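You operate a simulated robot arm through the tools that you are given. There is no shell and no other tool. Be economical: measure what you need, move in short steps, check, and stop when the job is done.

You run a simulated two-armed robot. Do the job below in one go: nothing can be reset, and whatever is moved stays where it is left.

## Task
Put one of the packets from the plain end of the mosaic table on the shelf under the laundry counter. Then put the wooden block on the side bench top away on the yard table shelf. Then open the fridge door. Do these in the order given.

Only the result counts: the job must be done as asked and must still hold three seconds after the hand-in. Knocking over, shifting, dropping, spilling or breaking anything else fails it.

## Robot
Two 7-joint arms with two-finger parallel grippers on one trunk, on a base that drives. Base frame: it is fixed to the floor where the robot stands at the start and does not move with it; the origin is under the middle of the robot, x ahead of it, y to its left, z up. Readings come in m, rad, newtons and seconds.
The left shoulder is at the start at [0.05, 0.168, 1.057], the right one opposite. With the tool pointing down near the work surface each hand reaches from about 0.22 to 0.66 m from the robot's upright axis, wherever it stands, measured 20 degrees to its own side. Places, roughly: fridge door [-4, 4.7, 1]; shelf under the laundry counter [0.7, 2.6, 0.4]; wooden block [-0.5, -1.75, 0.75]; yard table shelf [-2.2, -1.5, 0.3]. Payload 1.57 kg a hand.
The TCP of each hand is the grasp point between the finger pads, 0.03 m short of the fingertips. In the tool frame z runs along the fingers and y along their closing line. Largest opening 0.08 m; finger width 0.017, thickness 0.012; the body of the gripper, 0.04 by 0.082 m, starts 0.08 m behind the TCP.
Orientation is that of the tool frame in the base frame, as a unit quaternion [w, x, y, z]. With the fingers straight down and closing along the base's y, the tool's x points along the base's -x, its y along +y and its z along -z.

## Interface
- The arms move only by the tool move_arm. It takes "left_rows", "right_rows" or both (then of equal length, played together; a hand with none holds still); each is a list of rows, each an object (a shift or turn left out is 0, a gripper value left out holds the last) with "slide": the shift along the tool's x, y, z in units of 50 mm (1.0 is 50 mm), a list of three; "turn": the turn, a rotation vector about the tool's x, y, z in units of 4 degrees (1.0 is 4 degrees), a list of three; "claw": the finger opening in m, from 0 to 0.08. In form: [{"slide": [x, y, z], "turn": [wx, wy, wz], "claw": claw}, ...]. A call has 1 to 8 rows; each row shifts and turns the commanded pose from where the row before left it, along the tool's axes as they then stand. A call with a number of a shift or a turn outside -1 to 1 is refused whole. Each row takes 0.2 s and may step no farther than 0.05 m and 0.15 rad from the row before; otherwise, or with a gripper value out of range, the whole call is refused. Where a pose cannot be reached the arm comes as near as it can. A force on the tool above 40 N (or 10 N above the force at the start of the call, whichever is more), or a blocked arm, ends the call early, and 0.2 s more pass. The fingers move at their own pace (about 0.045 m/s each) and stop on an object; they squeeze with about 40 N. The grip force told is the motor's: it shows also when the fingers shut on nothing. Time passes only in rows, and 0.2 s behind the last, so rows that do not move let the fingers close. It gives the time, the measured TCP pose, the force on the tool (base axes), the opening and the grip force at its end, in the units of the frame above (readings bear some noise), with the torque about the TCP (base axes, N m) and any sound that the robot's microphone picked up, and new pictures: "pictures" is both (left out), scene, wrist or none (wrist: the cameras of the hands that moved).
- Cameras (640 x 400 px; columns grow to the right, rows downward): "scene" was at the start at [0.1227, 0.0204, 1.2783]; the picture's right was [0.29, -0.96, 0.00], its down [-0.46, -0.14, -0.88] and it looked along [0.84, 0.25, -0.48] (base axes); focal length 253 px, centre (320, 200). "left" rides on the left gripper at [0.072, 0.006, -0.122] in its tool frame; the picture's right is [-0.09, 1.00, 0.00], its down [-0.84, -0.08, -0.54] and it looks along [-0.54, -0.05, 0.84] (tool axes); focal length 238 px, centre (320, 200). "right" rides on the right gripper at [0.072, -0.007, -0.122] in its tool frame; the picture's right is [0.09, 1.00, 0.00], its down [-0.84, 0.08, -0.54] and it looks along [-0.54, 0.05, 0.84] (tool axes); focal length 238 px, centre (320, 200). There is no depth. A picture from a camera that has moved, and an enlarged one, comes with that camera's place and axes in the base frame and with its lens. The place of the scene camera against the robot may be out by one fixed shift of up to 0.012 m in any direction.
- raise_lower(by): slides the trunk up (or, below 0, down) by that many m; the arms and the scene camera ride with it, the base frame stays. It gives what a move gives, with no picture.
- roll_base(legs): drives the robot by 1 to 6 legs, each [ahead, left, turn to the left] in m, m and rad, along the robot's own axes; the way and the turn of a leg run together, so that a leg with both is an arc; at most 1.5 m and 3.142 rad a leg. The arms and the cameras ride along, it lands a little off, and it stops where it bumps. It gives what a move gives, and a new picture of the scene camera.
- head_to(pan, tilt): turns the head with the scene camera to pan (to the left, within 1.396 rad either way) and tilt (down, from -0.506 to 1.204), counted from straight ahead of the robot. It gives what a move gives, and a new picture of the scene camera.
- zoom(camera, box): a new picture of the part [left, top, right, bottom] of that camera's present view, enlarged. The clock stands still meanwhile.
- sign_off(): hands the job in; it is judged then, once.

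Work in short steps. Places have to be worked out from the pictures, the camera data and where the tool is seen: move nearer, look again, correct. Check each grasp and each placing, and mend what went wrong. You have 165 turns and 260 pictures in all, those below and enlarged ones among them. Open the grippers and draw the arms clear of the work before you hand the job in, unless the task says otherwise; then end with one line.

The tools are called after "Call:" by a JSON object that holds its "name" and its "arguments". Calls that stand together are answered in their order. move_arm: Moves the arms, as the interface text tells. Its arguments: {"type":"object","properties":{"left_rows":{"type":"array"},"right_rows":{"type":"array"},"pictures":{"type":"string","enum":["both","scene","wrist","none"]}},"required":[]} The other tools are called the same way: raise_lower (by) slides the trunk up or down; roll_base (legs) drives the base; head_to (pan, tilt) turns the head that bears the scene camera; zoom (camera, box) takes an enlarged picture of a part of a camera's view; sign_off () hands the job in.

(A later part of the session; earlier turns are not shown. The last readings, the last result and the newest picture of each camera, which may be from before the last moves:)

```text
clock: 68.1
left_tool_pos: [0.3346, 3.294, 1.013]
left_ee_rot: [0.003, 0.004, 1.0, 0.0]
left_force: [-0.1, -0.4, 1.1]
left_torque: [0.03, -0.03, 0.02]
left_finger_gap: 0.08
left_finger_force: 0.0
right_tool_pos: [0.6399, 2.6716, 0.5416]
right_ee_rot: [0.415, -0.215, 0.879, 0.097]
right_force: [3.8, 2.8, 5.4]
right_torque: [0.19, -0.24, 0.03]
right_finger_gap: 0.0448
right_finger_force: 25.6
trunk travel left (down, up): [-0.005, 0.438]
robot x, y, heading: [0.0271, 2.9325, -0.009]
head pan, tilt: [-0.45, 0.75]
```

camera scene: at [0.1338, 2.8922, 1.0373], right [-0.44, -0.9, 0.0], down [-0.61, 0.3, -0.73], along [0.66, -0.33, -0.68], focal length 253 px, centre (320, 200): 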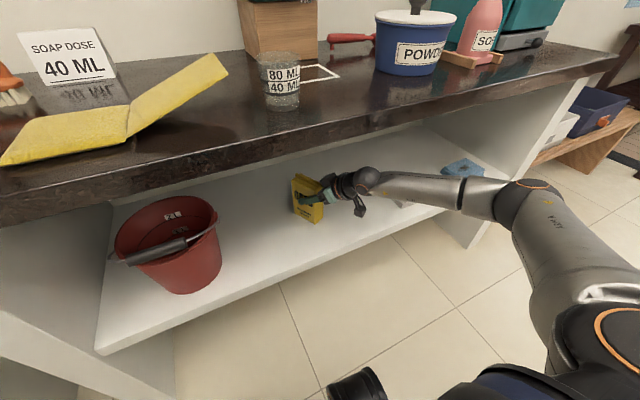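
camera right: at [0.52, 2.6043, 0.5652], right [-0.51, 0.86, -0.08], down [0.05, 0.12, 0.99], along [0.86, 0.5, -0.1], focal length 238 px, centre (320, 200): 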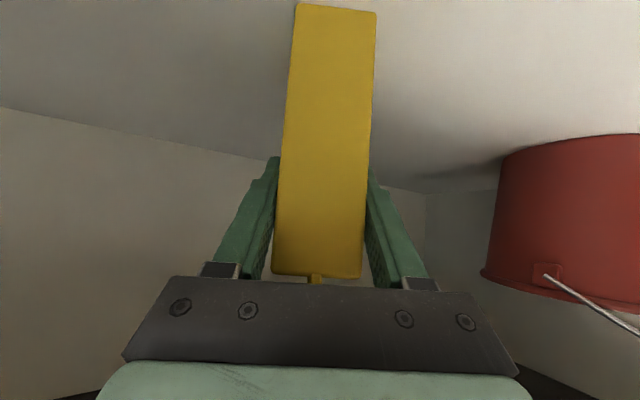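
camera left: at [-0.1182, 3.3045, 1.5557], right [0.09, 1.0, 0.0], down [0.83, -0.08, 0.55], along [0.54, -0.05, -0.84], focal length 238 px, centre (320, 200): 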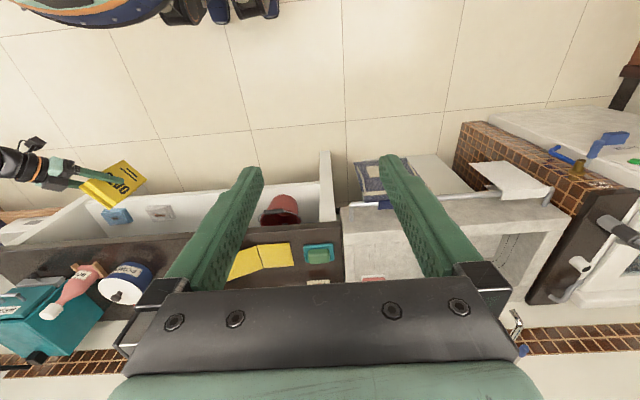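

Light contact now (about 5 N up plus the packet's weight). I open the gripper.

Call:
{"name": "move_arm", "arguments": {"right_rows": [{"claw": 0.08}, {"claw": 0.08}, {"claw": 0.08}, {"claw": 0.08}], "pictures": "wrist"}}

Call:
{"name": "zoom", "arguments": {"camera": "scene", "box": [260, 140, 460, 265]}}

```text
clock: 69.1
left_tool_pos: [0.3359, 3.2934, 1.0146]
left_ee_rot: [0.003, 0.004, 1.0, 0.0]
left_force: [0.2, 0.6, -1.2]
left_torque: [0.0, 0.04, 0.01]
left_finger_gap: 0.08
left_finger_force: 0.0
right_tool_pos: [0.6386, 2.6734, 0.5439]
right_ee_rot: [0.415, -0.214, 0.879, 0.097]
right_force: [0.6, 0.7, -0.3]
right_torque: [0.04, -0.01, 0.0]
right_finger_gap: 0.0801
right_finger_force: 0.1
trunk travel left (down, up): [-0.005, 0.438]
robot x, y, heading: [0.0246, 2.9378, -0.01]
head pan, tilt: [-0.45, 0.75]
camera right: at [0.5179, 2.6017, 0.5662], right [-0.51, 0.86, -0.08], down [0.06, 0.13, 0.99], along [0.86, 0.5, -0.12], focal length 238 px, centre (320, 200)
```

right: 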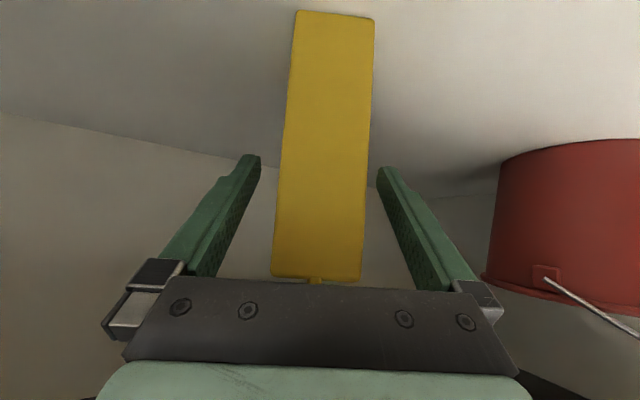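

```text
3.20 times, centred on (360, 202) of scene
camera zoom: at [0.1359, 2.8913, 1.0364], right [-0.44, -0.9, 0.0], down [-0.61, 0.3, -0.73], along [0.66, -0.32, -0.68], focal length 810 px, centre (192, 192)
```

zoom: 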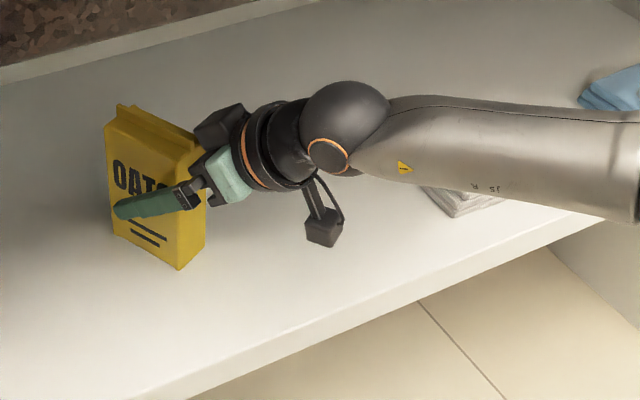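

The packet stands by itself. I withdraw horizontally along the finger azimuth.

Call:
{"name": "move_arm", "arguments": {"right_rows": [{"slide": [0.4, 0, -0.485]}, {"slide": [0.4, 0, -0.485]}, {"slide": [0.4, 0, -0.485]}]}}

```text
clock: 69.9
left_tool_pos: [0.3351, 3.2926, 1.0138]
left_ee_rot: [0.004, 0.004, 1.0, -0.001]
left_force: [0.5, -0.1, -0.4]
left_torque: [-0.01, -0.01, 0.0]
left_finger_gap: 0.0802
left_finger_force: 0.1
right_tool_pos: [0.5546, 2.6289, 0.5433]
right_ee_rot: [0.415, -0.214, 0.879, 0.098]
right_force: [0.3, 0.5, -0.7]
right_torque: [-0.01, 0.02, -0.02]
right_finger_gap: 0.0799
right_finger_force: 0.1
trunk travel left (down, up): [-0.005, 0.438]
robot x, y, heading: [0.0247, 2.9371, -0.007]
head pan, tilt: [-0.45, 0.75]
camera scene: at [0.136, 2.8914, 1.0364], right [-0.44, -0.9, 0.0], down [-0.61, 0.3, -0.73], along [0.66, -0.32, -0.68], focal length 253 px, centre (320, 200)
camera right: at [0.433, 2.5581, 0.5659], right [-0.51, 0.86, -0.08], down [0.06, 0.13, 0.99], along [0.86, 0.5, -0.12], focal length 238 px, centre (320, 200)
```

scene: 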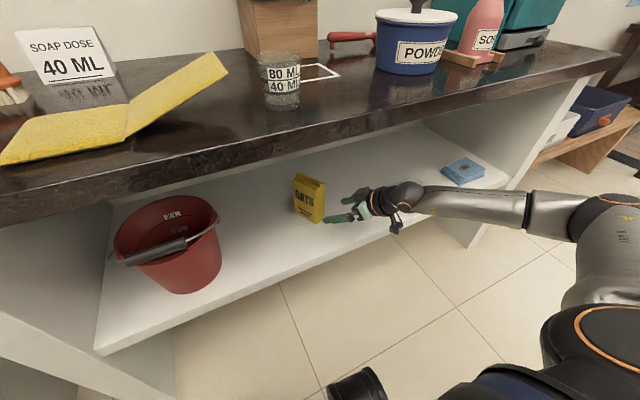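
right: 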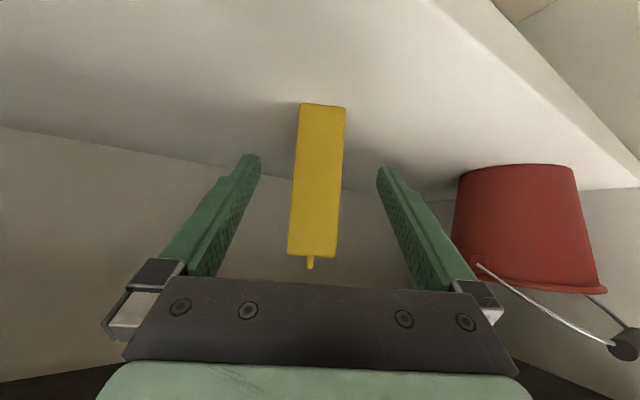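

The oats packet is on the shelf, standing clear. I back off, raise the trunk and head back to the right along the aisle.

Call:
{"name": "roll_base", "arguments": {"legs": [[-0.42, 0, 0], [0, -1.5, 0], [0, -1.3, 0]]}}

Call:
{"name": "raise_lower", "arguments": {"by": 0.22}}

Call:
{"name": "head_to", "arguments": {"pan": -1.39, "tilt": 0.4}}

```text
clock: 85.7
left_tool_pos: [-0.1546, 0.4825, 1.0142]
left_ee_rot: [0.003, 0.023, 1.0, 0.0]
left_force: [0.1, 0.1, -0.3]
left_torque: [-0.01, 0.0, 0.0]
left_finger_gap: 0.08
left_finger_force: 0.2
right_tool_pos: [0.0394, -0.1912, 0.5432]
right_ee_rot: [0.417, -0.197, 0.883, 0.089]
right_force: [0.4, 0.6, -0.1]
right_torque: [0.03, 0.0, -0.01]
right_finger_gap: 0.0802
right_finger_force: 0.0
trunk travel left (down, up): [-0.005, 0.438]
robot x, y, heading: [-0.4781, 0.1346, -0.04]
head pan, tilt: [-0.45, 0.75]
camera scene: at [-0.3691, 0.0868, 1.0364], right [-0.48, -0.88, 0.0], down [-0.6, 0.32, -0.73], along [0.64, -0.35, -0.68], focal length 253 px, centre (320, 200)
```

scene: 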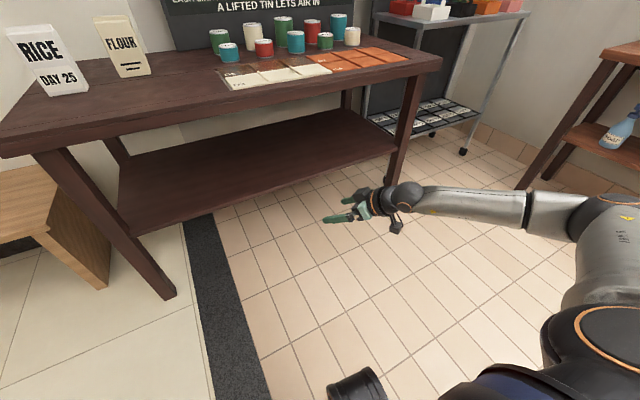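

```text
clock: 88.0
left_tool_pos: [-0.1549, 0.4824, 1.2343]
left_ee_rot: [0.002, 0.022, 1.0, 0.0]
left_force: [0.2, -1.2, -0.4]
left_torque: [-0.01, -0.02, -0.03]
left_finger_gap: 0.0802
left_finger_force: 0.0
right_tool_pos: [0.0399, -0.1894, 0.763]
right_ee_rot: [0.416, -0.198, 0.883, 0.09]
right_force: [0.2, -0.3, 0.0]
right_torque: [0.0, 0.01, -0.03]
right_finger_gap: 0.0801
right_finger_force: 0.1
trunk travel left (down, up): [-0.225, 0.218]
robot x, y, heading: [-0.4806, 0.1364, -0.046]
head pan, tilt: [-0.45, 0.75]
```

```text
clock: 89.2
left_tool_pos: [-0.1556, 0.4825, 1.2344]
left_ee_rot: [0.003, 0.023, 1.0, 0.001]
left_force: [0.6, 0.3, 0.6]
left_torque: [0.04, 0.04, 0.01]
left_finger_gap: 0.0799
left_finger_force: 0.2
right_tool_pos: [0.0398, -0.1899, 0.7632]
right_ee_rot: [0.417, -0.198, 0.883, 0.09]
right_force: [0.4, 0.2, -0.2]
right_torque: [-0.02, 0.0, -0.03]
right_finger_gap: 0.0797
right_finger_force: 0.1
trunk travel left (down, up): [-0.225, 0.218]
robot x, y, heading: [-0.4754, 0.1378, -0.048]
head pan, tilt: [-1.389, 0.4]
camera scene: at [-0.4294, 0.0344, 1.2875], right [-0.99, -0.14, 0.0], down [-0.05, 0.39, -0.92], along [0.13, -0.91, -0.39], focal length 253 px, centre (320, 200)
```

scene: 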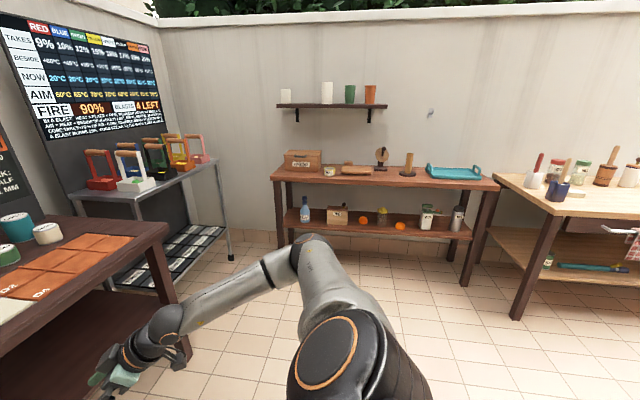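

I zoom on the side bench top and the yard table.

Call:
{"name": "zoom", "arguments": {"camera": "scene", "box": [260, 130, 500, 280]}}

Call:
{"name": "zoom", "arguments": {"camera": "scene", "box": [460, 130, 640, 300]}}

```text
2.67 times, centred on (380, 205) of scene
camera zoom: at [-0.4294, 0.0344, 1.2875], right [-0.99, -0.14, 0.0], down [-0.05, 0.39, -0.92], along [0.13, -0.91, -0.39], focal length 676 px, centre (160, 187)
```

zoom: 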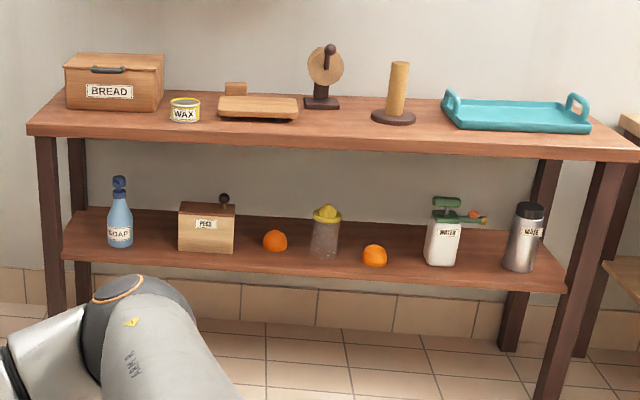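

```text
2.35 times, centred on (550, 215) of scene
camera zoom: at [-0.4294, 0.0344, 1.2875], right [-0.99, -0.14, 0.0], down [-0.05, 0.39, -0.92], along [0.13, -0.91, -0.39], focal length 596 px, centre (-221, 165)
```

zoom: 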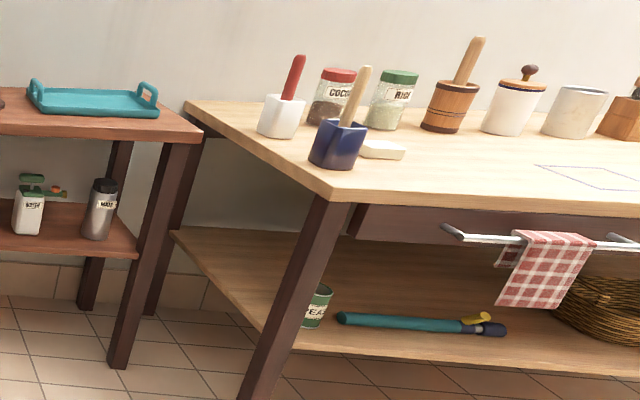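

The block is probably the wooden thing at ≈(-0.46,-1.73). I turn to face the bench and drive nearer to inspect it.

Call:
{"name": "roll_base", "arguments": {"legs": [[0, 0, -1.52], [0.95, 0, 0]]}}

Call:
{"name": "head_to", "arguments": {"pan": 0.0, "tilt": 0.6}}

```text
clock: 97.8
left_tool_pos: [-0.1249, -1.1164, 1.2338]
left_ee_rot: [0.003, 0.712, 0.702, -0.002]
left_force: [0.0, -0.7, -0.4]
left_torque: [-0.01, 0.0, -0.02]
left_finger_gap: 0.08
left_finger_force: 0.0
right_tool_pos: [-0.7913, -1.3325, 0.7631]
right_ee_rot: [0.362, 0.472, 0.772, -0.226]
right_force: [0.2, 0.1, -0.1]
right_torque: [-0.01, 0.04, 0.02]
right_finger_gap: 0.0801
right_finger_force: 0.0
trunk travel left (down, up): [-0.225, 0.218]
robot x, y, heading: [-0.4833, -0.8079, -1.583]
head pan, tilt: [-1.389, 0.4]
camera scene: at [-0.5797, -0.8669, 1.2875], right [-0.17, 0.99, 0.0], down [0.38, 0.07, -0.92], along [-0.91, -0.15, -0.39], focal length 253 px, centre (320, 200)
```

scene: 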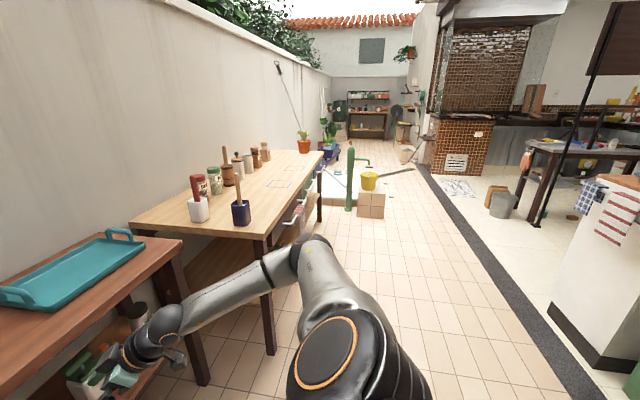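

```text
clock: 99.4
left_tool_pos: [-0.1256, -1.1166, 1.2344]
left_ee_rot: [0.001, 0.711, 0.703, -0.002]
left_force: [-0.1, 0.6, -0.3]
left_torque: [-0.03, 0.01, 0.03]
left_finger_gap: 0.0802
left_finger_force: 0.1
right_tool_pos: [-0.7903, -1.3333, 0.7624]
right_ee_rot: [0.362, 0.472, 0.771, -0.227]
right_force: [0.0, -0.2, -0.2]
right_torque: [0.01, 0.0, -0.01]
right_finger_gap: 0.0798
right_finger_force: 0.0
trunk travel left (down, up): [-0.225, 0.218]
robot x, y, heading: [-0.4828, -0.8055, -1.583]
head pan, tilt: [0.0, 0.6]
camera scene: at [-0.4896, -0.9396, 1.2693], right [-1.0, 0.01, 0.0], down [0.01, 0.56, -0.83], along [-0.01, -0.83, -0.56], focal length 253 px, centre (320, 200)
```

scene: 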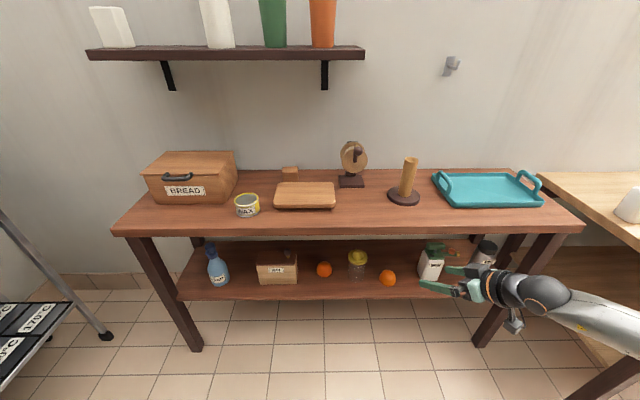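

I zoom on the wooden objects.

Call:
{"name": "zoom", "arguments": {"camera": "scene", "box": [220, 130, 440, 230]}}

```text
2.91 times, centred on (330, 180) of scene
camera zoom: at [-0.4896, -0.9396, 1.2693], right [-1.0, 0.01, 0.0], down [0.01, 0.56, -0.83], along [-0.01, -0.83, -0.56], focal length 737 px, centre (291, 258)
```

zoom: 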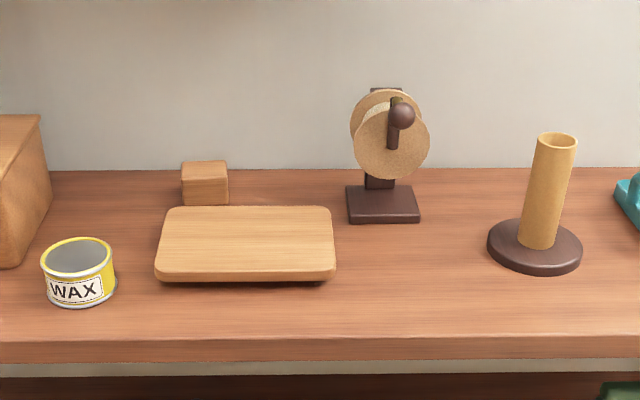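

The wooden block is the small cube (~6 cm) behind the board at ≈(-0.38,-1.85). I raise the trunk, then straighten the right hand's azimuth to -y and steepen it to ≈55° down.

Call:
{"name": "raise_lower", "arguments": {"by": 0.2}}

Call:
{"name": "move_arm", "arguments": {"right_rows": [{"turn": [0.85, 0.01, 0.7]}, {"turn": [0.85, 0.01, 0.7]}, {"turn": [0.85, 0.01, 0.7]}, {"turn": [0.85, 0.01, 0.7]}, {"turn": [0.85, 0.01, 0.7]}, {"turn": [0.85, 0.01, 0.7]}], "pictures": "none"}}

Call:
{"name": "move_arm", "arguments": {"right_rows": [{"turn": [0, 0.975, 0]}, {"turn": [0, 0.975, 0]}, {"turn": [0, 0.975, 0]}, {"turn": [0, 0.975, 0]}], "pictures": "wrist"}}

```text
clock: 101.5
left_tool_pos: [-0.1242, -1.1169, 1.4341]
left_ee_rot: [0.002, 0.712, 0.702, -0.002]
left_force: [0.3, 0.4, -0.2]
left_torque: [0.02, 0.03, -0.03]
left_finger_gap: 0.0801
left_finger_force: 0.1
right_tool_pos: [-0.7895, -1.3327, 0.9635]
right_ee_rot: [0.362, 0.472, 0.772, -0.225]
right_force: [0.0, -0.9, 0.2]
right_torque: [-0.01, 0.01, 0.01]
right_finger_gap: 0.0802
right_finger_force: 0.1
trunk travel left (down, up): [-0.425, 0.018]
robot x, y, heading: [-0.4832, -0.8031, -1.587]
head pan, tilt: [0.0, 0.6]
```

```text
clock: 103.0
left_tool_pos: [-0.1243, -1.1168, 1.4338]
left_ee_rot: [0.001, 0.712, 0.702, -0.001]
left_force: [0.9, 0.4, -0.1]
left_torque: [0.01, 0.03, -0.01]
left_finger_gap: 0.08
left_finger_force: 0.0
right_tool_pos: [-0.7899, -1.3318, 0.9634]
right_ee_rot: [0.3, 0.636, 0.643, -0.302]
right_force: [-0.1, 0.6, 0.9]
right_torque: [0.02, -0.01, -0.01]
right_finger_gap: 0.0798
right_finger_force: 0.1
trunk travel left (down, up): [-0.425, 0.018]
robot x, y, heading: [-0.4835, -0.8059, -1.583]
head pan, tilt: [0.0, 0.6]
```

```text
clock: 104.0
left_tool_pos: [-0.125, -1.1156, 1.4351]
left_ee_rot: [0.001, 0.712, 0.702, -0.002]
left_force: [0.0, 0.5, 0.0]
left_torque: [-0.02, 0.01, 0.0]
left_finger_gap: 0.0801
left_finger_force: 0.1
right_tool_pos: [-0.7911, -1.3313, 0.9619]
right_ee_rot: [0.21, 0.671, 0.678, -0.213]
right_force: [0.7, 0.3, -0.5]
right_torque: [0.01, 0.03, -0.01]
right_finger_gap: 0.0801
right_finger_force: 0.0
trunk travel left (down, up): [-0.425, 0.018]
robot x, y, heading: [-0.4851, -0.8041, -1.586]
head pan, tilt: [0.0, 0.6]
camera right: at [-0.7984, -1.205, 1.0225], right [0.99, 0.09, -0.06], down [0.09, -0.38, 0.92], along [0.06, -0.92, -0.38], focal length 238 px, centre (320, 200)
```

right: 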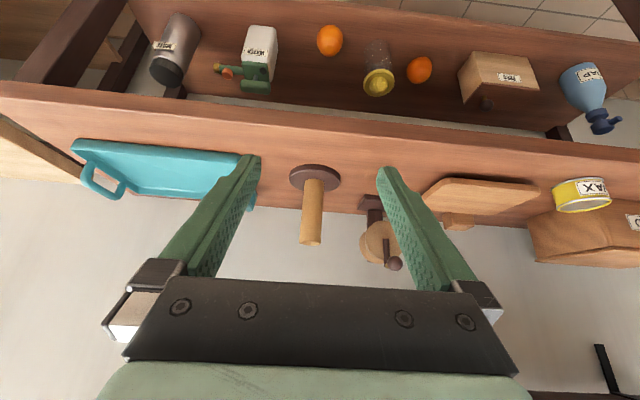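

The hand now points at -y, 55° down. I shift it 0.16 m left, then drive left 0.25 and ahead 0.35 to get it above the board.

Call:
{"name": "move_arm", "arguments": {"right_rows": [{"slide": [0, 0.8, 0]}, {"slide": [0, 0.8, 0]}, {"slide": [0, 0.8, 0]}, {"slide": [0, 0.8, 0]}], "pictures": "none"}}

Call:
{"name": "roll_base", "arguments": {"legs": [[0, 0.25, 0.012], [0.33, 0, 0]]}}

Call:
{"name": "zoom", "arguments": {"camera": "right", "box": [160, 0, 480, 200]}}

```text
clock: 105.0
left_tool_pos: [-0.124, -1.1153, 1.4338]
left_ee_rot: [0.001, 0.712, 0.702, -0.001]
left_force: [0.1, 0.1, 0.0]
left_torque: [-0.02, 0.0, 0.01]
left_finger_gap: 0.08
left_finger_force: 0.1
right_tool_pos: [-0.6294, -1.3289, 0.9615]
right_ee_rot: [0.209, 0.672, 0.678, -0.213]
right_force: [1.0, 0.2, 0.2]
right_torque: [0.03, 0.02, 0.03]
right_finger_gap: 0.0801
right_finger_force: 0.0
trunk travel left (down, up): [-0.425, 0.018]
robot x, y, heading: [-0.4825, -0.8097, -1.584]
head pan, tilt: [0.0, 0.6]
```

```text
clock: 108.5
left_tool_pos: [0.1277, -1.4379, 1.434]
left_ee_rot: [0.001, 0.707, 0.707, -0.001]
left_force: [-0.2, -0.1, -0.2]
left_torque: [0.01, -0.02, -0.01]
left_finger_gap: 0.0801
left_finger_force: 0.1
right_tool_pos: [-0.3746, -1.655, 0.9605]
right_ee_rot: [0.212, 0.666, 0.683, -0.212]
right_force: [-0.3, 0.2, 0.2]
right_torque: [0.0, 0.02, 0.04]
right_finger_gap: 0.0799
right_finger_force: 0.0
trunk travel left (down, up): [-0.425, 0.018]
robot x, y, heading: [-0.2356, -1.1312, -1.571]
head pan, tilt: [0.0, 0.6]
camera scene: at [-0.2388, -1.2658, 1.4692], right [-1.0, 0.0, 0.0], down [0.0, 0.57, -0.82], along [0.0, -0.82, -0.57], focal length 253 px, centre (320, 200)
```

scene: 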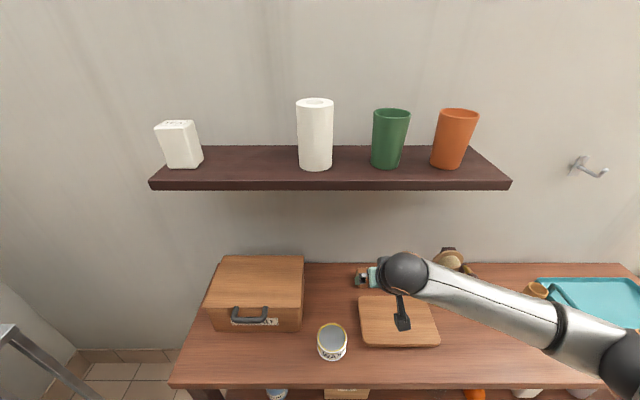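

```text
2.00 times, centred on (320, 100) of right
camera zoom: at [-0.3834, -1.5288, 1.0211], right [0.99, 0.1, -0.06], down [0.09, -0.38, 0.92], along [0.07, -0.92, -0.38], focal length 477 px, centre (320, 400)
```

zoom: 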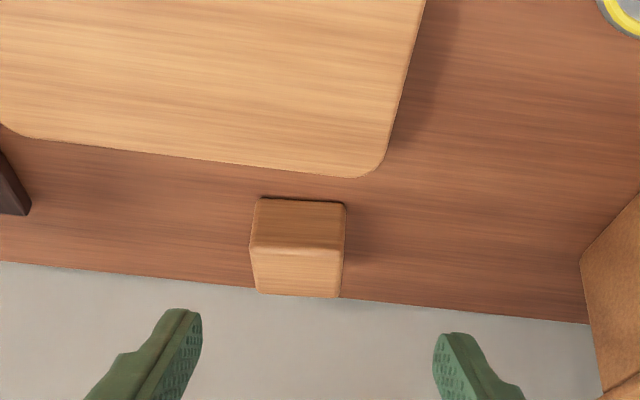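

Triangulating wrist and scene views: bench top z≈0.78, block ≈57×45×40 mm, centre (-0.386,-1.797). I move to a pre-grasp point 6 cm back along the fingers.

Call:
{"name": "move_arm", "arguments": {"right_rows": [{"slide": [-0.183, -0.085, 0.913]}, {"slide": [-0.183, -0.085, 0.913]}, {"slide": [-0.183, -0.085, 0.913]}], "pictures": "wrist"}}

Call:
{"name": "head_to", "arguments": {"pan": -0.25, "tilt": 0.85}}

```text
clock: 109.3
left_tool_pos: [0.1281, -1.4366, 1.4332]
left_ee_rot: [0.001, 0.707, 0.707, -0.002]
left_force: [0.6, -0.1, -0.6]
left_torque: [-0.01, -0.03, -0.02]
left_finger_gap: 0.0801
left_finger_force: 0.1
right_tool_pos: [-0.3847, -1.7587, 0.8649]
right_ee_rot: [0.213, 0.665, 0.684, -0.21]
right_force: [-0.5, 0.6, -1.0]
right_torque: [0.03, -0.02, 0.01]
right_finger_gap: 0.08
right_finger_force: 0.0
trunk travel left (down, up): [-0.425, 0.018]
robot x, y, heading: [-0.237, -1.1323, -1.57]
head pan, tilt: [0.0, 0.6]
camera right: at [-0.3939, -1.6305, 0.9246], right [0.99, 0.1, -0.06], down [0.09, -0.38, 0.92], along [0.07, -0.92, -0.38], focal length 238 px, centre (320, 200)
```

right: 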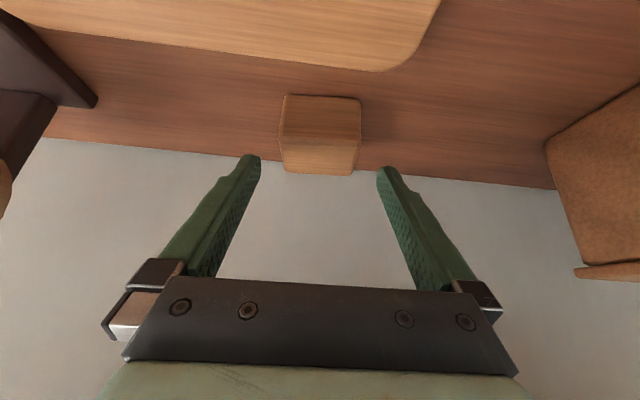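

```text
clock: 110.1
left_tool_pos: [0.1268, -1.437, 1.4351]
left_ee_rot: [0.001, 0.707, 0.707, -0.003]
left_force: [-0.7, 0.3, 0.5]
left_torque: [0.03, 0.02, 0.04]
left_finger_gap: 0.08
left_finger_force: 0.1
right_tool_pos: [-0.3857, -1.7566, 0.8646]
right_ee_rot: [0.211, 0.666, 0.683, -0.211]
right_force: [0.8, 0.3, -0.5]
right_torque: [0.03, -0.01, 0.0]
right_finger_gap: 0.0801
right_finger_force: 0.0
trunk travel left (down, up): [-0.425, 0.018]
robot x, y, heading: [-0.2353, -1.1321, -1.57]
head pan, tilt: [-0.25, 0.85]
camera scene: at [-0.2581, -1.2527, 1.4485], right [-0.97, 0.25, 0.0], down [0.19, 0.73, -0.66], along [-0.16, -0.64, -0.75], focal length 253 px, centre (320, 200)
```

scene: 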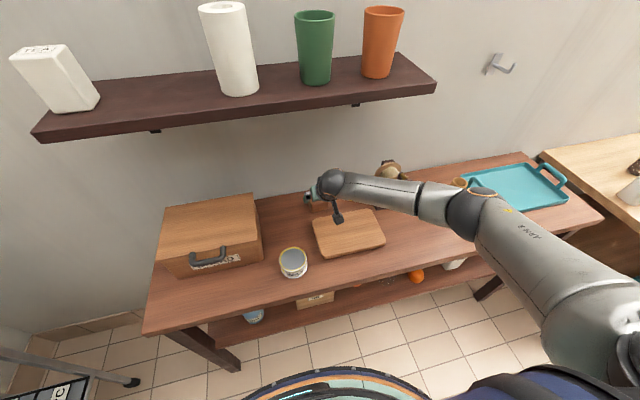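

Aligned; the block sits centrally. I advance 58 mm along the fingers and check.

Call:
{"name": "move_arm", "arguments": {"right_rows": [{"slide": [0, -0.04, 0.4]}, {"slide": [0, 0, 0.4]}, {"slide": [0, 0, 0.36]}], "pictures": "wrist"}}

```text
clock: 110.9
left_tool_pos: [0.1285, -1.4363, 1.4336]
left_ee_rot: [0.001, 0.708, 0.707, -0.002]
left_force: [0.9, 0.1, -0.1]
left_torque: [-0.02, 0.0, 0.0]
left_finger_gap: 0.08
left_finger_force: 0.0
right_tool_pos: [-0.3868, -1.792, 0.8173]
right_ee_rot: [0.211, 0.666, 0.684, -0.212]
right_force: [-0.6, 0.3, 0.1]
right_torque: [-0.01, -0.01, 0.06]
right_finger_gap: 0.08
right_finger_force: 0.1
trunk travel left (down, up): [-0.425, 0.018]
robot x, y, heading: [-0.2337, -1.1336, -1.574]
head pan, tilt: [-0.25, 0.85]
camera right: at [-0.3959, -1.6639, 0.8772], right [0.99, 0.1, -0.06], down [0.09, -0.38, 0.92], along [0.07, -0.92, -0.38], focal length 238 px, centre (320, 200)
```

right: 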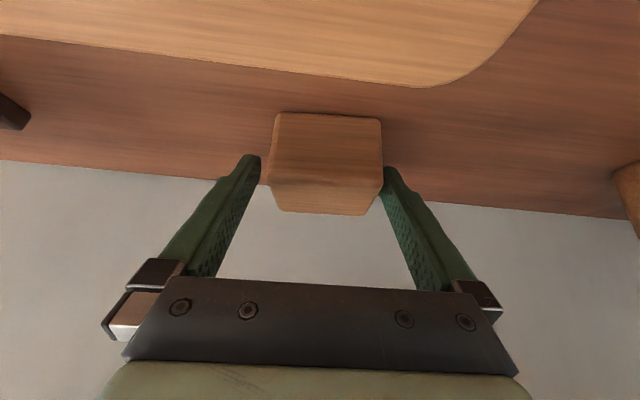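

Fingers are on both sides, but a bit shallow. I advance 8 mm more and close.

Call:
{"name": "move_arm", "arguments": {"right_rows": [{"slide": [0, 0.03, 0.16]}, {"claw": 0.04}, {"claw": 0.04}, {"claw": 0.04}, {"claw": 0.04}], "pictures": "wrist"}}

```text
clock: 112.1
left_tool_pos: [0.1277, -1.4373, 1.4343]
left_ee_rot: [0.002, 0.707, 0.707, -0.002]
left_force: [0.0, 0.2, -0.3]
left_torque: [0.03, 0.05, 0.03]
left_finger_gap: 0.08
left_finger_force: 0.0
right_tool_pos: [-0.3844, -1.7963, 0.8114]
right_ee_rot: [0.212, 0.666, 0.683, -0.212]
right_force: [0.7, 0.8, -0.1]
right_torque: [0.0, -0.04, -0.01]
right_finger_gap: 0.0591
right_finger_force: 39.1
trunk travel left (down, up): [-0.425, 0.018]
robot x, y, heading: [-0.2379, -1.1315, -1.569]
head pan, tilt: [-0.25, 0.85]
camera right: at [-0.3944, -1.6683, 0.871], right [0.99, 0.1, -0.06], down [0.09, -0.38, 0.92], along [0.07, -0.92, -0.38], focal length 238 px, centre (320, 200)
```

right: 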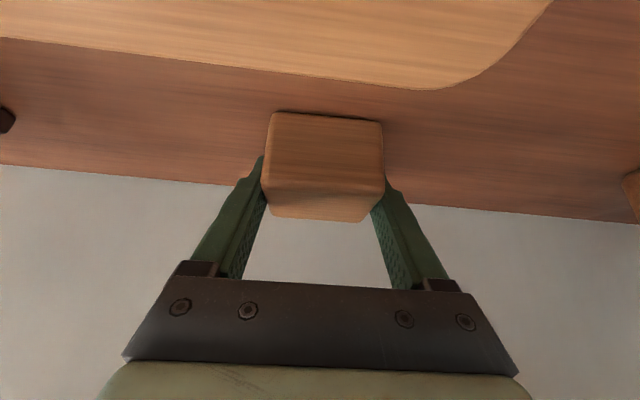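

Gripped at 59 mm. I lift 8 cm (staying below the wall shelf) and check.

Call:
{"name": "move_arm", "arguments": {"right_rows": [{"slide": [-0.45, 0, -0.65]}, {"slide": [-0.45, 0, -0.65]}], "pictures": "both"}}

```text
clock: 112.7
left_tool_pos: [0.1288, -1.4365, 1.4339]
left_ee_rot: [0.002, 0.707, 0.707, -0.002]
left_force: [-0.4, 0.1, 0.1]
left_torque: [0.01, 0.01, -0.01]
left_finger_gap: 0.0798
left_finger_force: 0.1
right_tool_pos: [-0.3849, -1.7956, 0.888]
right_ee_rot: [0.212, 0.667, 0.683, -0.211]
right_force: [-0.6, -1.3, -0.8]
right_torque: [-0.03, 0.03, -0.02]
right_finger_gap: 0.0596
right_finger_force: 39.7
trunk travel left (down, up): [-0.425, 0.018]
robot x, y, heading: [-0.2378, -1.1286, -1.566]
head pan, tilt: [-0.25, 0.85]
camera scene: at [-0.258, -1.2525, 1.4484], right [-0.97, 0.25, 0.0], down [0.19, 0.73, -0.66], along [-0.16, -0.64, -0.75], focal length 253 px, centre (320, 200)
camera right: at [-0.3943, -1.667, 0.9489], right [0.99, 0.1, -0.06], down [0.09, -0.38, 0.92], along [0.07, -0.92, -0.38], focal length 238 px, centre (320, 200)
```

scene: 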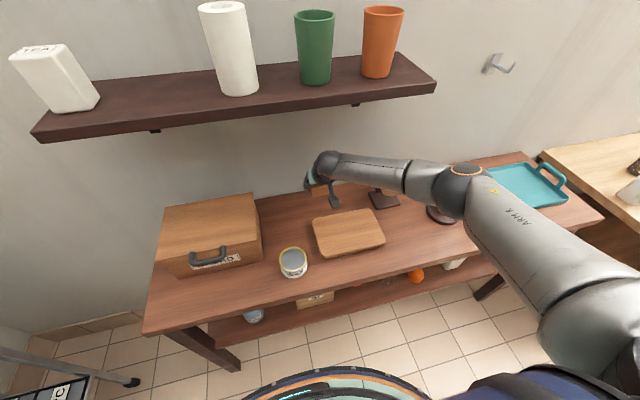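
right: 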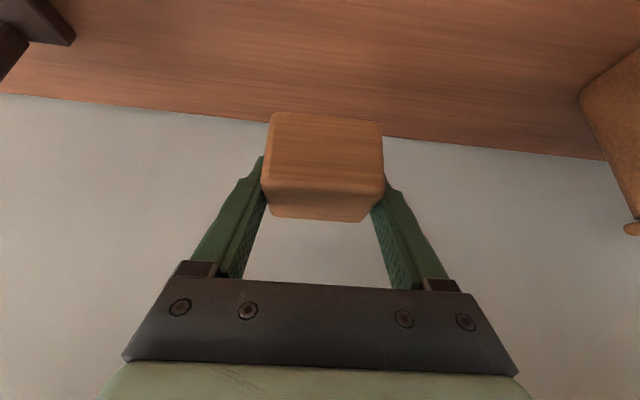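

Block lifted. I back away 0.75 m and slide right to the yard table (x≈-2).

Call:
{"name": "roll_base", "arguments": {"legs": [[-0.75, 0, 0], [0, -0.9, 0], [0, -0.85, 0]]}}

Call:
{"name": "head_to", "arguments": {"pan": 0.0, "tilt": 0.7}}

```text
clock: 125.2
left_tool_pos: [-1.6001, -0.6721, 1.4342]
left_ee_rot: [0.002, 0.704, 0.71, -0.002]
left_force: [0.5, 0.9, 0.7]
left_torque: [-0.02, -0.03, 0.01]
left_finger_gap: 0.08
left_finger_force: 0.0
right_tool_pos: [-2.1109, -1.0332, 0.8878]
right_ee_rot: [0.213, 0.663, 0.686, -0.21]
right_force: [-0.3, -0.1, -0.5]
right_torque: [0.0, -0.01, -0.02]
right_finger_gap: 0.0594
right_finger_force: 39.6
trunk travel left (down, up): [-0.425, 0.018]
robot x, y, heading: [-1.9629, -0.3729, -1.563]
head pan, tilt: [-0.25, 0.85]
camera scene: at [-1.9869, -0.4901, 1.4484], right [-0.97, 0.24, 0.0], down [0.18, 0.73, -0.66], along [-0.16, -0.64, -0.75], focal length 253 px, centre (320, 200)
```

scene: 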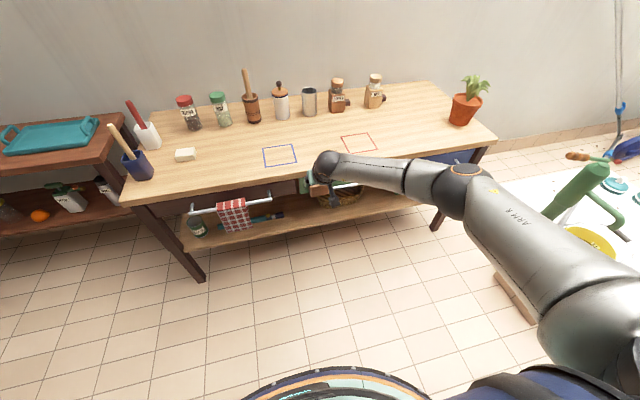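

```text
clock: 126.0
left_tool_pos: [-1.5976, -0.6718, 1.4344]
left_ee_rot: [0.002, 0.705, 0.709, -0.001]
left_force: [0.1, -0.5, -0.2]
left_torque: [0.02, 0.02, 0.03]
left_finger_gap: 0.0801
left_finger_force: 0.2
right_tool_pos: [-2.1103, -1.0323, 0.889]
right_ee_rot: [0.213, 0.664, 0.685, -0.211]
right_force: [0.4, -0.1, -1.2]
right_torque: [0.0, -0.01, 0.02]
right_finger_gap: 0.0593
right_finger_force: 39.4
trunk travel left (down, up): [-0.425, 0.018]
robot x, y, heading: [-1.964, -0.3654, -1.569]
head pan, tilt: [0.0, 0.7]
camera scene: at [-1.9672, -0.4991, 1.4606], right [-1.0, -0.01, 0.0], down [0.0, 0.64, -0.76], along [0.0, -0.76, -0.64], focal length 253 px, centre (320, 200)
```

scene: 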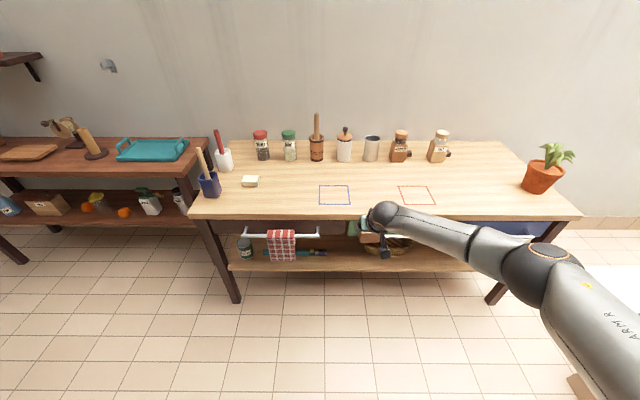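

I back off a little and lower the trunk to look under the tabletop.

Call:
{"name": "roll_base", "arguments": {"legs": [[-0.1, 0, 0]]}}

Call:
{"name": "raise_lower", "arguments": {"by": -0.4}}

Call:
{"name": "head_to", "arguments": {"pan": -0.05, "tilt": 0.5}}

```text
clock: 127.1
left_tool_pos: [-1.6005, -0.5713, 1.4342]
left_ee_rot: [0.001, 0.706, 0.709, -0.001]
left_force: [0.5, 0.4, -0.1]
left_torque: [-0.02, -0.04, -0.02]
left_finger_gap: 0.0801
left_finger_force: 0.1
right_tool_pos: [-2.1104, -0.9333, 0.8885]
right_ee_rot: [0.213, 0.664, 0.685, -0.212]
right_force: [-0.1, -0.4, -1.7]
right_torque: [0.0, 0.0, -0.03]
right_finger_gap: 0.0595
right_finger_force: 39.8
trunk travel left (down, up): [-0.425, 0.018]
robot x, y, heading: [-1.9635, -0.27, -1.565]
head pan, tilt: [0.0, 0.7]
camera scene: at [-1.968, -0.399, 1.4607], right [-1.0, -0.01, 0.0], down [0.0, 0.64, -0.77], along [0.0, -0.77, -0.64], focal length 253 px, centre (320, 200)
```

scene: 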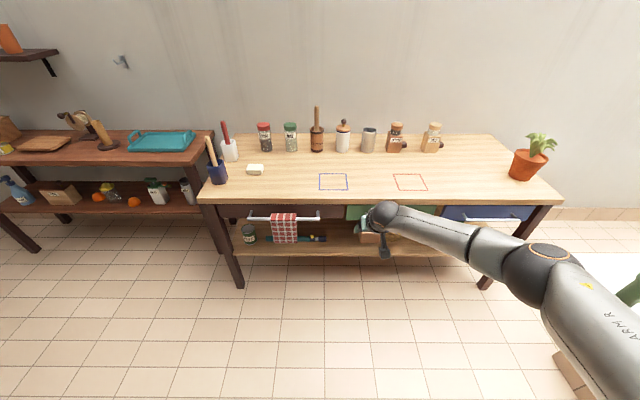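

```text
clock: 130.9
left_tool_pos: [-1.6007, -0.5726, 1.0337]
left_ee_rot: [0.002, 0.706, 0.708, -0.002]
left_force: [0.5, -0.1, -0.6]
left_torque: [0.01, -0.01, 0.0]
left_finger_gap: 0.0801
left_finger_force: 0.1
right_tool_pos: [-2.1116, -0.9322, 0.4881]
right_ee_rot: [0.212, 0.664, 0.685, -0.211]
right_force: [-0.1, 0.6, -1.1]
right_torque: [-0.03, 0.03, -0.01]
right_finger_gap: 0.0595
right_finger_force: 40.1
trunk travel left (down, up): [-0.025, 0.418]
robot x, y, heading: [-1.9666, -0.2698, -1.566]
head pan, tilt: [0.0, 0.7]
```

```text
clock: 131.7
left_tool_pos: [-1.5999, -0.5735, 1.033]
left_ee_rot: [0.002, 0.706, 0.708, -0.002]
left_force: [0.3, 0.2, -0.5]
left_torque: [-0.01, -0.01, -0.03]
left_finger_gap: 0.08
left_finger_force: 0.0
right_tool_pos: [-2.1118, -0.9324, 0.4893]
right_ee_rot: [0.212, 0.665, 0.685, -0.211]
right_force: [-0.2, 0.0, -1.2]
right_torque: [-0.04, 0.0, 0.05]
right_finger_gap: 0.0595
right_finger_force: 39.8
trunk travel left (down, up): [-0.025, 0.418]
robot x, y, heading: [-1.9668, -0.2636, -1.566]
head pan, tilt: [-0.051, 0.499]
camera scene: at [-1.9725, -0.4057, 1.0783], right [-1.0, 0.04, 0.0], down [0.02, 0.48, -0.88], along [-0.04, -0.88, -0.48], focal length 253 px, centre (320, 200)
```

scene: 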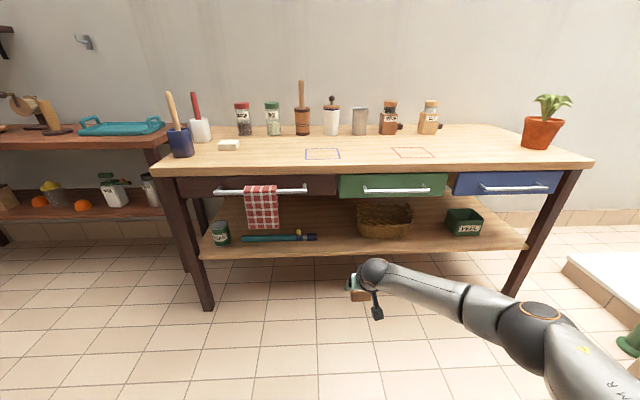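

I zoom on the shelf.

Call:
{"name": "zoom", "arguments": {"camera": "scene", "box": [190, 160, 540, 310]}}

```text
1.83 times, centred on (365, 235) of scene
camera zoom: at [-1.9725, -0.4057, 1.0783], right [-1.0, 0.04, 0.0], down [0.02, 0.48, -0.88], along [-0.04, -0.88, -0.48], focal length 463 px, centre (238, 136)
```

zoom: 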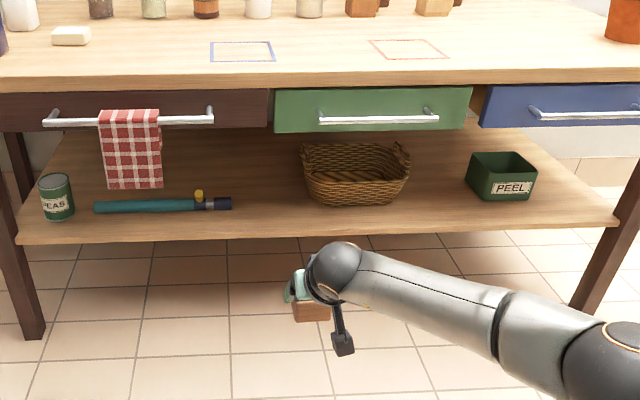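

The shelf (z≈0.35, front y≈-1.27) is free between the teal stick and the basket (x -2.0…-2.19). I lower the hand to z≈0.415 before driving in.

Call:
{"name": "raise_lower", "arguments": {"by": -0.02}}

Call:
{"name": "move_arm", "arguments": {"right_rows": [{"slide": [0.315, 0, 0.45]}, {"slide": [0.315, 0, 0.45]}], "pictures": "none"}}

Call:
{"name": "roll_base", "arguments": {"legs": [[0.25, 0, 0]]}}

Call:
{"name": "zoom", "arguments": {"camera": "right", "box": [0, 0, 640, 400]}}

```text
clock: 132.3
left_tool_pos: [-1.6004, -0.5732, 1.0142]
left_ee_rot: [0.002, 0.705, 0.709, -0.002]
left_force: [-0.4, -0.4, 0.0]
left_torque: [-0.03, 0.0, -0.02]
left_finger_gap: 0.0799
left_finger_force: 0.1
right_tool_pos: [-2.112, -0.934, 0.4685]
right_ee_rot: [0.212, 0.665, 0.685, -0.211]
right_force: [-0.7, 0.1, -1.3]
right_torque: [-0.03, -0.02, -0.01]
right_finger_gap: 0.0592
right_finger_force: 40.0
trunk travel left (down, up): [-0.005, 0.438]
robot x, y, heading: [-1.9643, -0.2687, -1.565]
head pan, tilt: [-0.051, 0.499]
```

```text
clock: 132.9
left_tool_pos: [-1.5999, -0.5734, 1.0148]
left_ee_rot: [0.002, 0.705, 0.709, 0.0]
left_force: [-0.4, 0.3, 0.0]
left_torque: [-0.02, 0.02, 0.03]
left_finger_gap: 0.08
left_finger_force: 0.0
right_tool_pos: [-2.1129, -0.933, 0.4126]
right_ee_rot: [0.212, 0.665, 0.685, -0.212]
right_force: [0.3, 0.1, -1.0]
right_torque: [0.02, -0.05, 0.03]
right_finger_gap: 0.0592
right_finger_force: 40.4
trunk travel left (down, up): [-0.005, 0.438]
robot x, y, heading: [-1.9637, -0.268, -1.566]
head pan, tilt: [-0.051, 0.499]
```

```text
clock: 134.7
left_tool_pos: [-1.5983, -0.8195, 1.0152]
left_ee_rot: [0.002, 0.705, 0.71, -0.002]
left_force: [0.4, -0.2, -0.6]
left_torque: [-0.02, 0.01, 0.01]
left_finger_gap: 0.0798
left_finger_force: 0.0
right_tool_pos: [-2.1109, -1.182, 0.4128]
right_ee_rot: [0.212, 0.664, 0.686, -0.211]
right_force: [0.0, 0.6, -0.9]
right_torque: [-0.01, 0.0, -0.03]
right_finger_gap: 0.0595
right_finger_force: 40.0
trunk travel left (down, up): [-0.005, 0.438]
robot x, y, heading: [-1.9591, -0.5161, -1.564]
head pan, tilt: [-0.051, 0.499]
camera scene: at [-1.9711, -0.6533, 1.0584], right [-1.0, 0.04, 0.0], down [0.02, 0.48, -0.88], along [-0.04, -0.88, -0.48], focal length 253 px, centre (320, 200)
```

scene: 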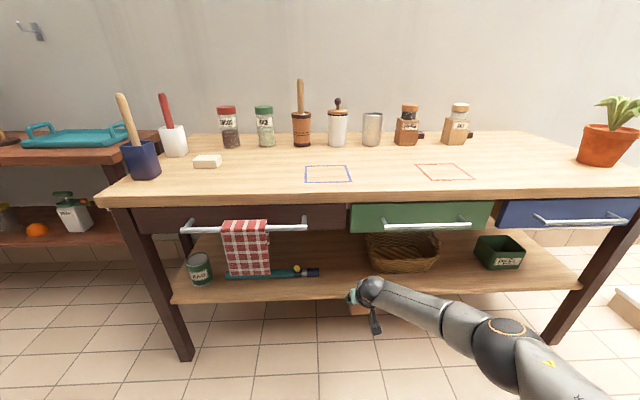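

```text
1.00 times, centred on (320, 200) of right
camera zoom: at [-2.121, -1.0542, 0.473], right [0.99, 0.1, -0.06], down [0.09, -0.38, 0.92], along [0.07, -0.92, -0.38], focal length 238 px, centre (320, 200)
```

zoom: 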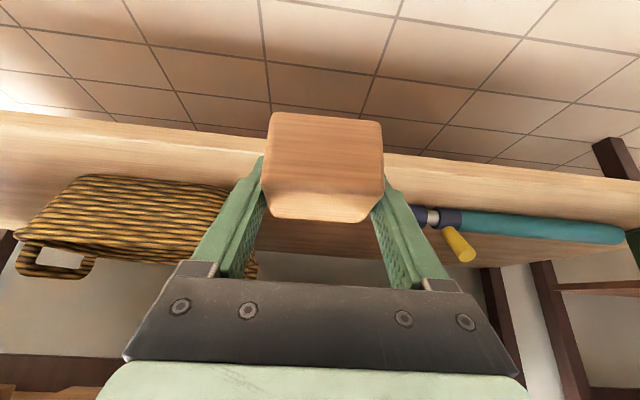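

The wrist view shows a clear gap between basket and stick; I shift 3 cm toward +x to centre, then drive in 0.18.

Call:
{"name": "move_arm", "arguments": {"right_rows": [{"slide": [0, 0.6, 0]}], "pictures": "none"}}

Call:
{"name": "roll_base", "arguments": {"legs": [[0.18, 0, 0]]}}

Call:
{"name": "zoom", "arguments": {"camera": "right", "box": [0, 0, 640, 400]}}

```text
clock: 135.1
left_tool_pos: [-1.5992, -0.8203, 1.0149]
left_ee_rot: [0.001, 0.705, 0.709, -0.002]
left_force: [0.7, -0.3, -0.2]
left_torque: [0.01, 0.02, 0.04]
left_finger_gap: 0.08
left_finger_force: 0.0
right_tool_pos: [-2.0814, -1.1801, 0.4126]
right_ee_rot: [0.213, 0.664, 0.686, -0.21]
right_force: [-0.2, 0.1, -0.7]
right_torque: [0.0, -0.01, 0.0]
right_finger_gap: 0.0595
right_finger_force: 40.7
trunk travel left (down, up): [-0.005, 0.438]
robot x, y, heading: [-1.9618, -0.5165, -1.565]
head pan, tilt: [-0.051, 0.499]
```

```text
clock: 136.6
left_tool_pos: [-1.5959, -0.9969, 1.014]
left_ee_rot: [0.001, 0.703, 0.711, -0.002]
left_force: [-0.6, 0.3, -0.3]
left_torque: [-0.05, -0.02, 0.04]
left_finger_gap: 0.08
left_finger_force: 0.1
right_tool_pos: [-2.0782, -1.3581, 0.4127]
right_ee_rot: [0.213, 0.662, 0.687, -0.21]
right_force: [-0.1, -0.1, -1.3]
right_torque: [-0.03, 0.0, 0.01]
right_finger_gap: 0.0594
right_finger_force: 39.5
trunk travel left (down, up): [-0.005, 0.438]
robot x, y, heading: [-1.9582, -0.6937, -1.564]
head pan, tilt: [-0.051, 0.499]
camera scene: at [-1.9693, -0.8307, 1.0583], right [-1.0, 0.04, 0.0], down [0.02, 0.48, -0.88], along [-0.04, -0.88, -0.48], focal length 253 px, centre (320, 200)
```

scene: 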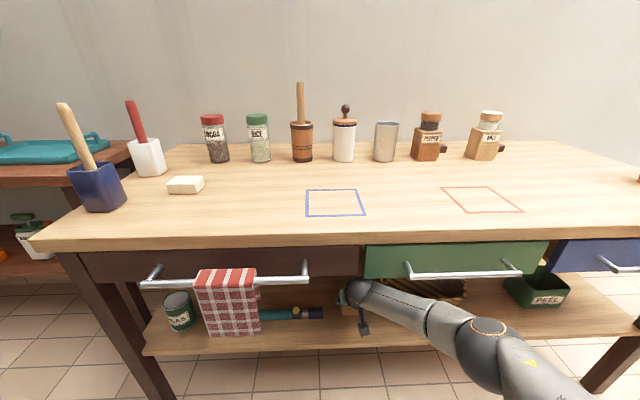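

```text
1.00 times, centred on (320, 200) of right
camera zoom: at [-2.0882, -1.2305, 0.4725], right [0.99, 0.11, -0.06], down [0.1, -0.38, 0.92], along [0.08, -0.92, -0.38], focal length 238 px, centre (320, 200)
```

zoom: 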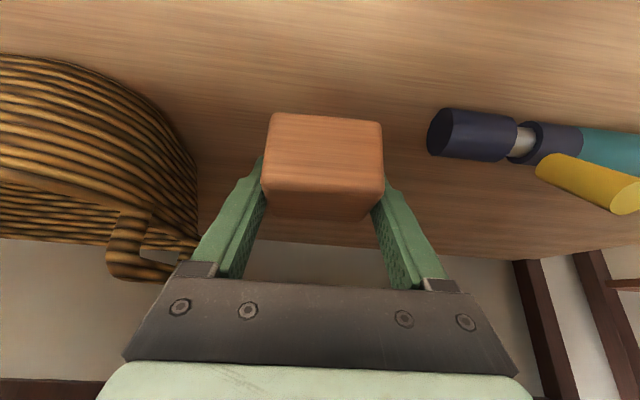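

The block is above free shelf. I lower gently in small steps.

Call:
{"name": "move_arm", "arguments": {"right_rows": [{"slide": [0.114, 0, 0.164]}, {"slide": [0.114, 0, 0.164]}, {"slide": [0.114, 0, 0.164]}], "pictures": "wrist"}}

```text
clock: 137.4
left_tool_pos: [-1.5958, -0.9961, 1.0144]
left_ee_rot: [0.002, 0.704, 0.711, -0.001]
left_force: [-0.1, -0.3, 0.4]
left_torque: [-0.01, 0.02, -0.02]
left_finger_gap: 0.0799
left_finger_force: 0.2
right_tool_pos: [-2.0772, -1.3581, 0.3834]
right_ee_rot: [0.212, 0.663, 0.686, -0.211]
right_force: [0.7, -0.2, -0.4]
right_torque: [0.03, 0.0, 0.0]
right_finger_gap: 0.0593
right_finger_force: 40.0
trunk travel left (down, up): [-0.005, 0.438]
robot x, y, heading: [-1.9608, -0.6917, -1.561]
head pan, tilt: [-0.051, 0.499]
camera right: at [-2.0878, -1.2306, 0.443], right [0.99, 0.11, -0.06], down [0.1, -0.38, 0.92], along [0.08, -0.92, -0.38], focal length 238 px, centre (320, 200)
```

right: 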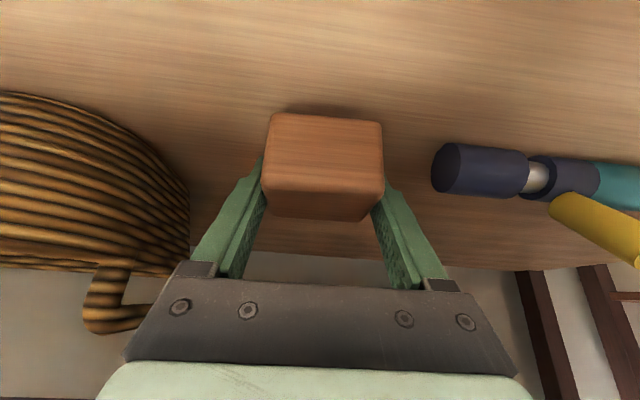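

No contact yet; I continue down in smaller steps.

Call:
{"name": "move_arm", "arguments": {"right_rows": [{"slide": [0.07, 0, 0.1]}, {"slide": [0.07, 0, 0.1]}], "pictures": "none"}}

```text
clock: 138.0
left_tool_pos: [-1.5953, -0.9968, 1.0135]
left_ee_rot: [0.003, 0.704, 0.711, -0.002]
left_force: [1.4, 0.4, 0.2]
left_torque: [0.0, -0.02, 0.03]
left_finger_gap: 0.08
left_finger_force: 0.1
right_tool_pos: [-2.0761, -1.357, 0.3774]
right_ee_rot: [0.212, 0.663, 0.686, -0.21]
right_force: [-0.2, 0.5, -1.5]
right_torque: [0.01, 0.02, -0.02]
right_finger_gap: 0.0595
right_finger_force: 39.9
right hand out of reach, approached as far as the arm can: row 2
trunk travel left (down, up): [-0.005, 0.438]
robot x, y, heading: [-1.9622, -0.6952, -1.559]
head pan, tilt: [-0.051, 0.499]
```

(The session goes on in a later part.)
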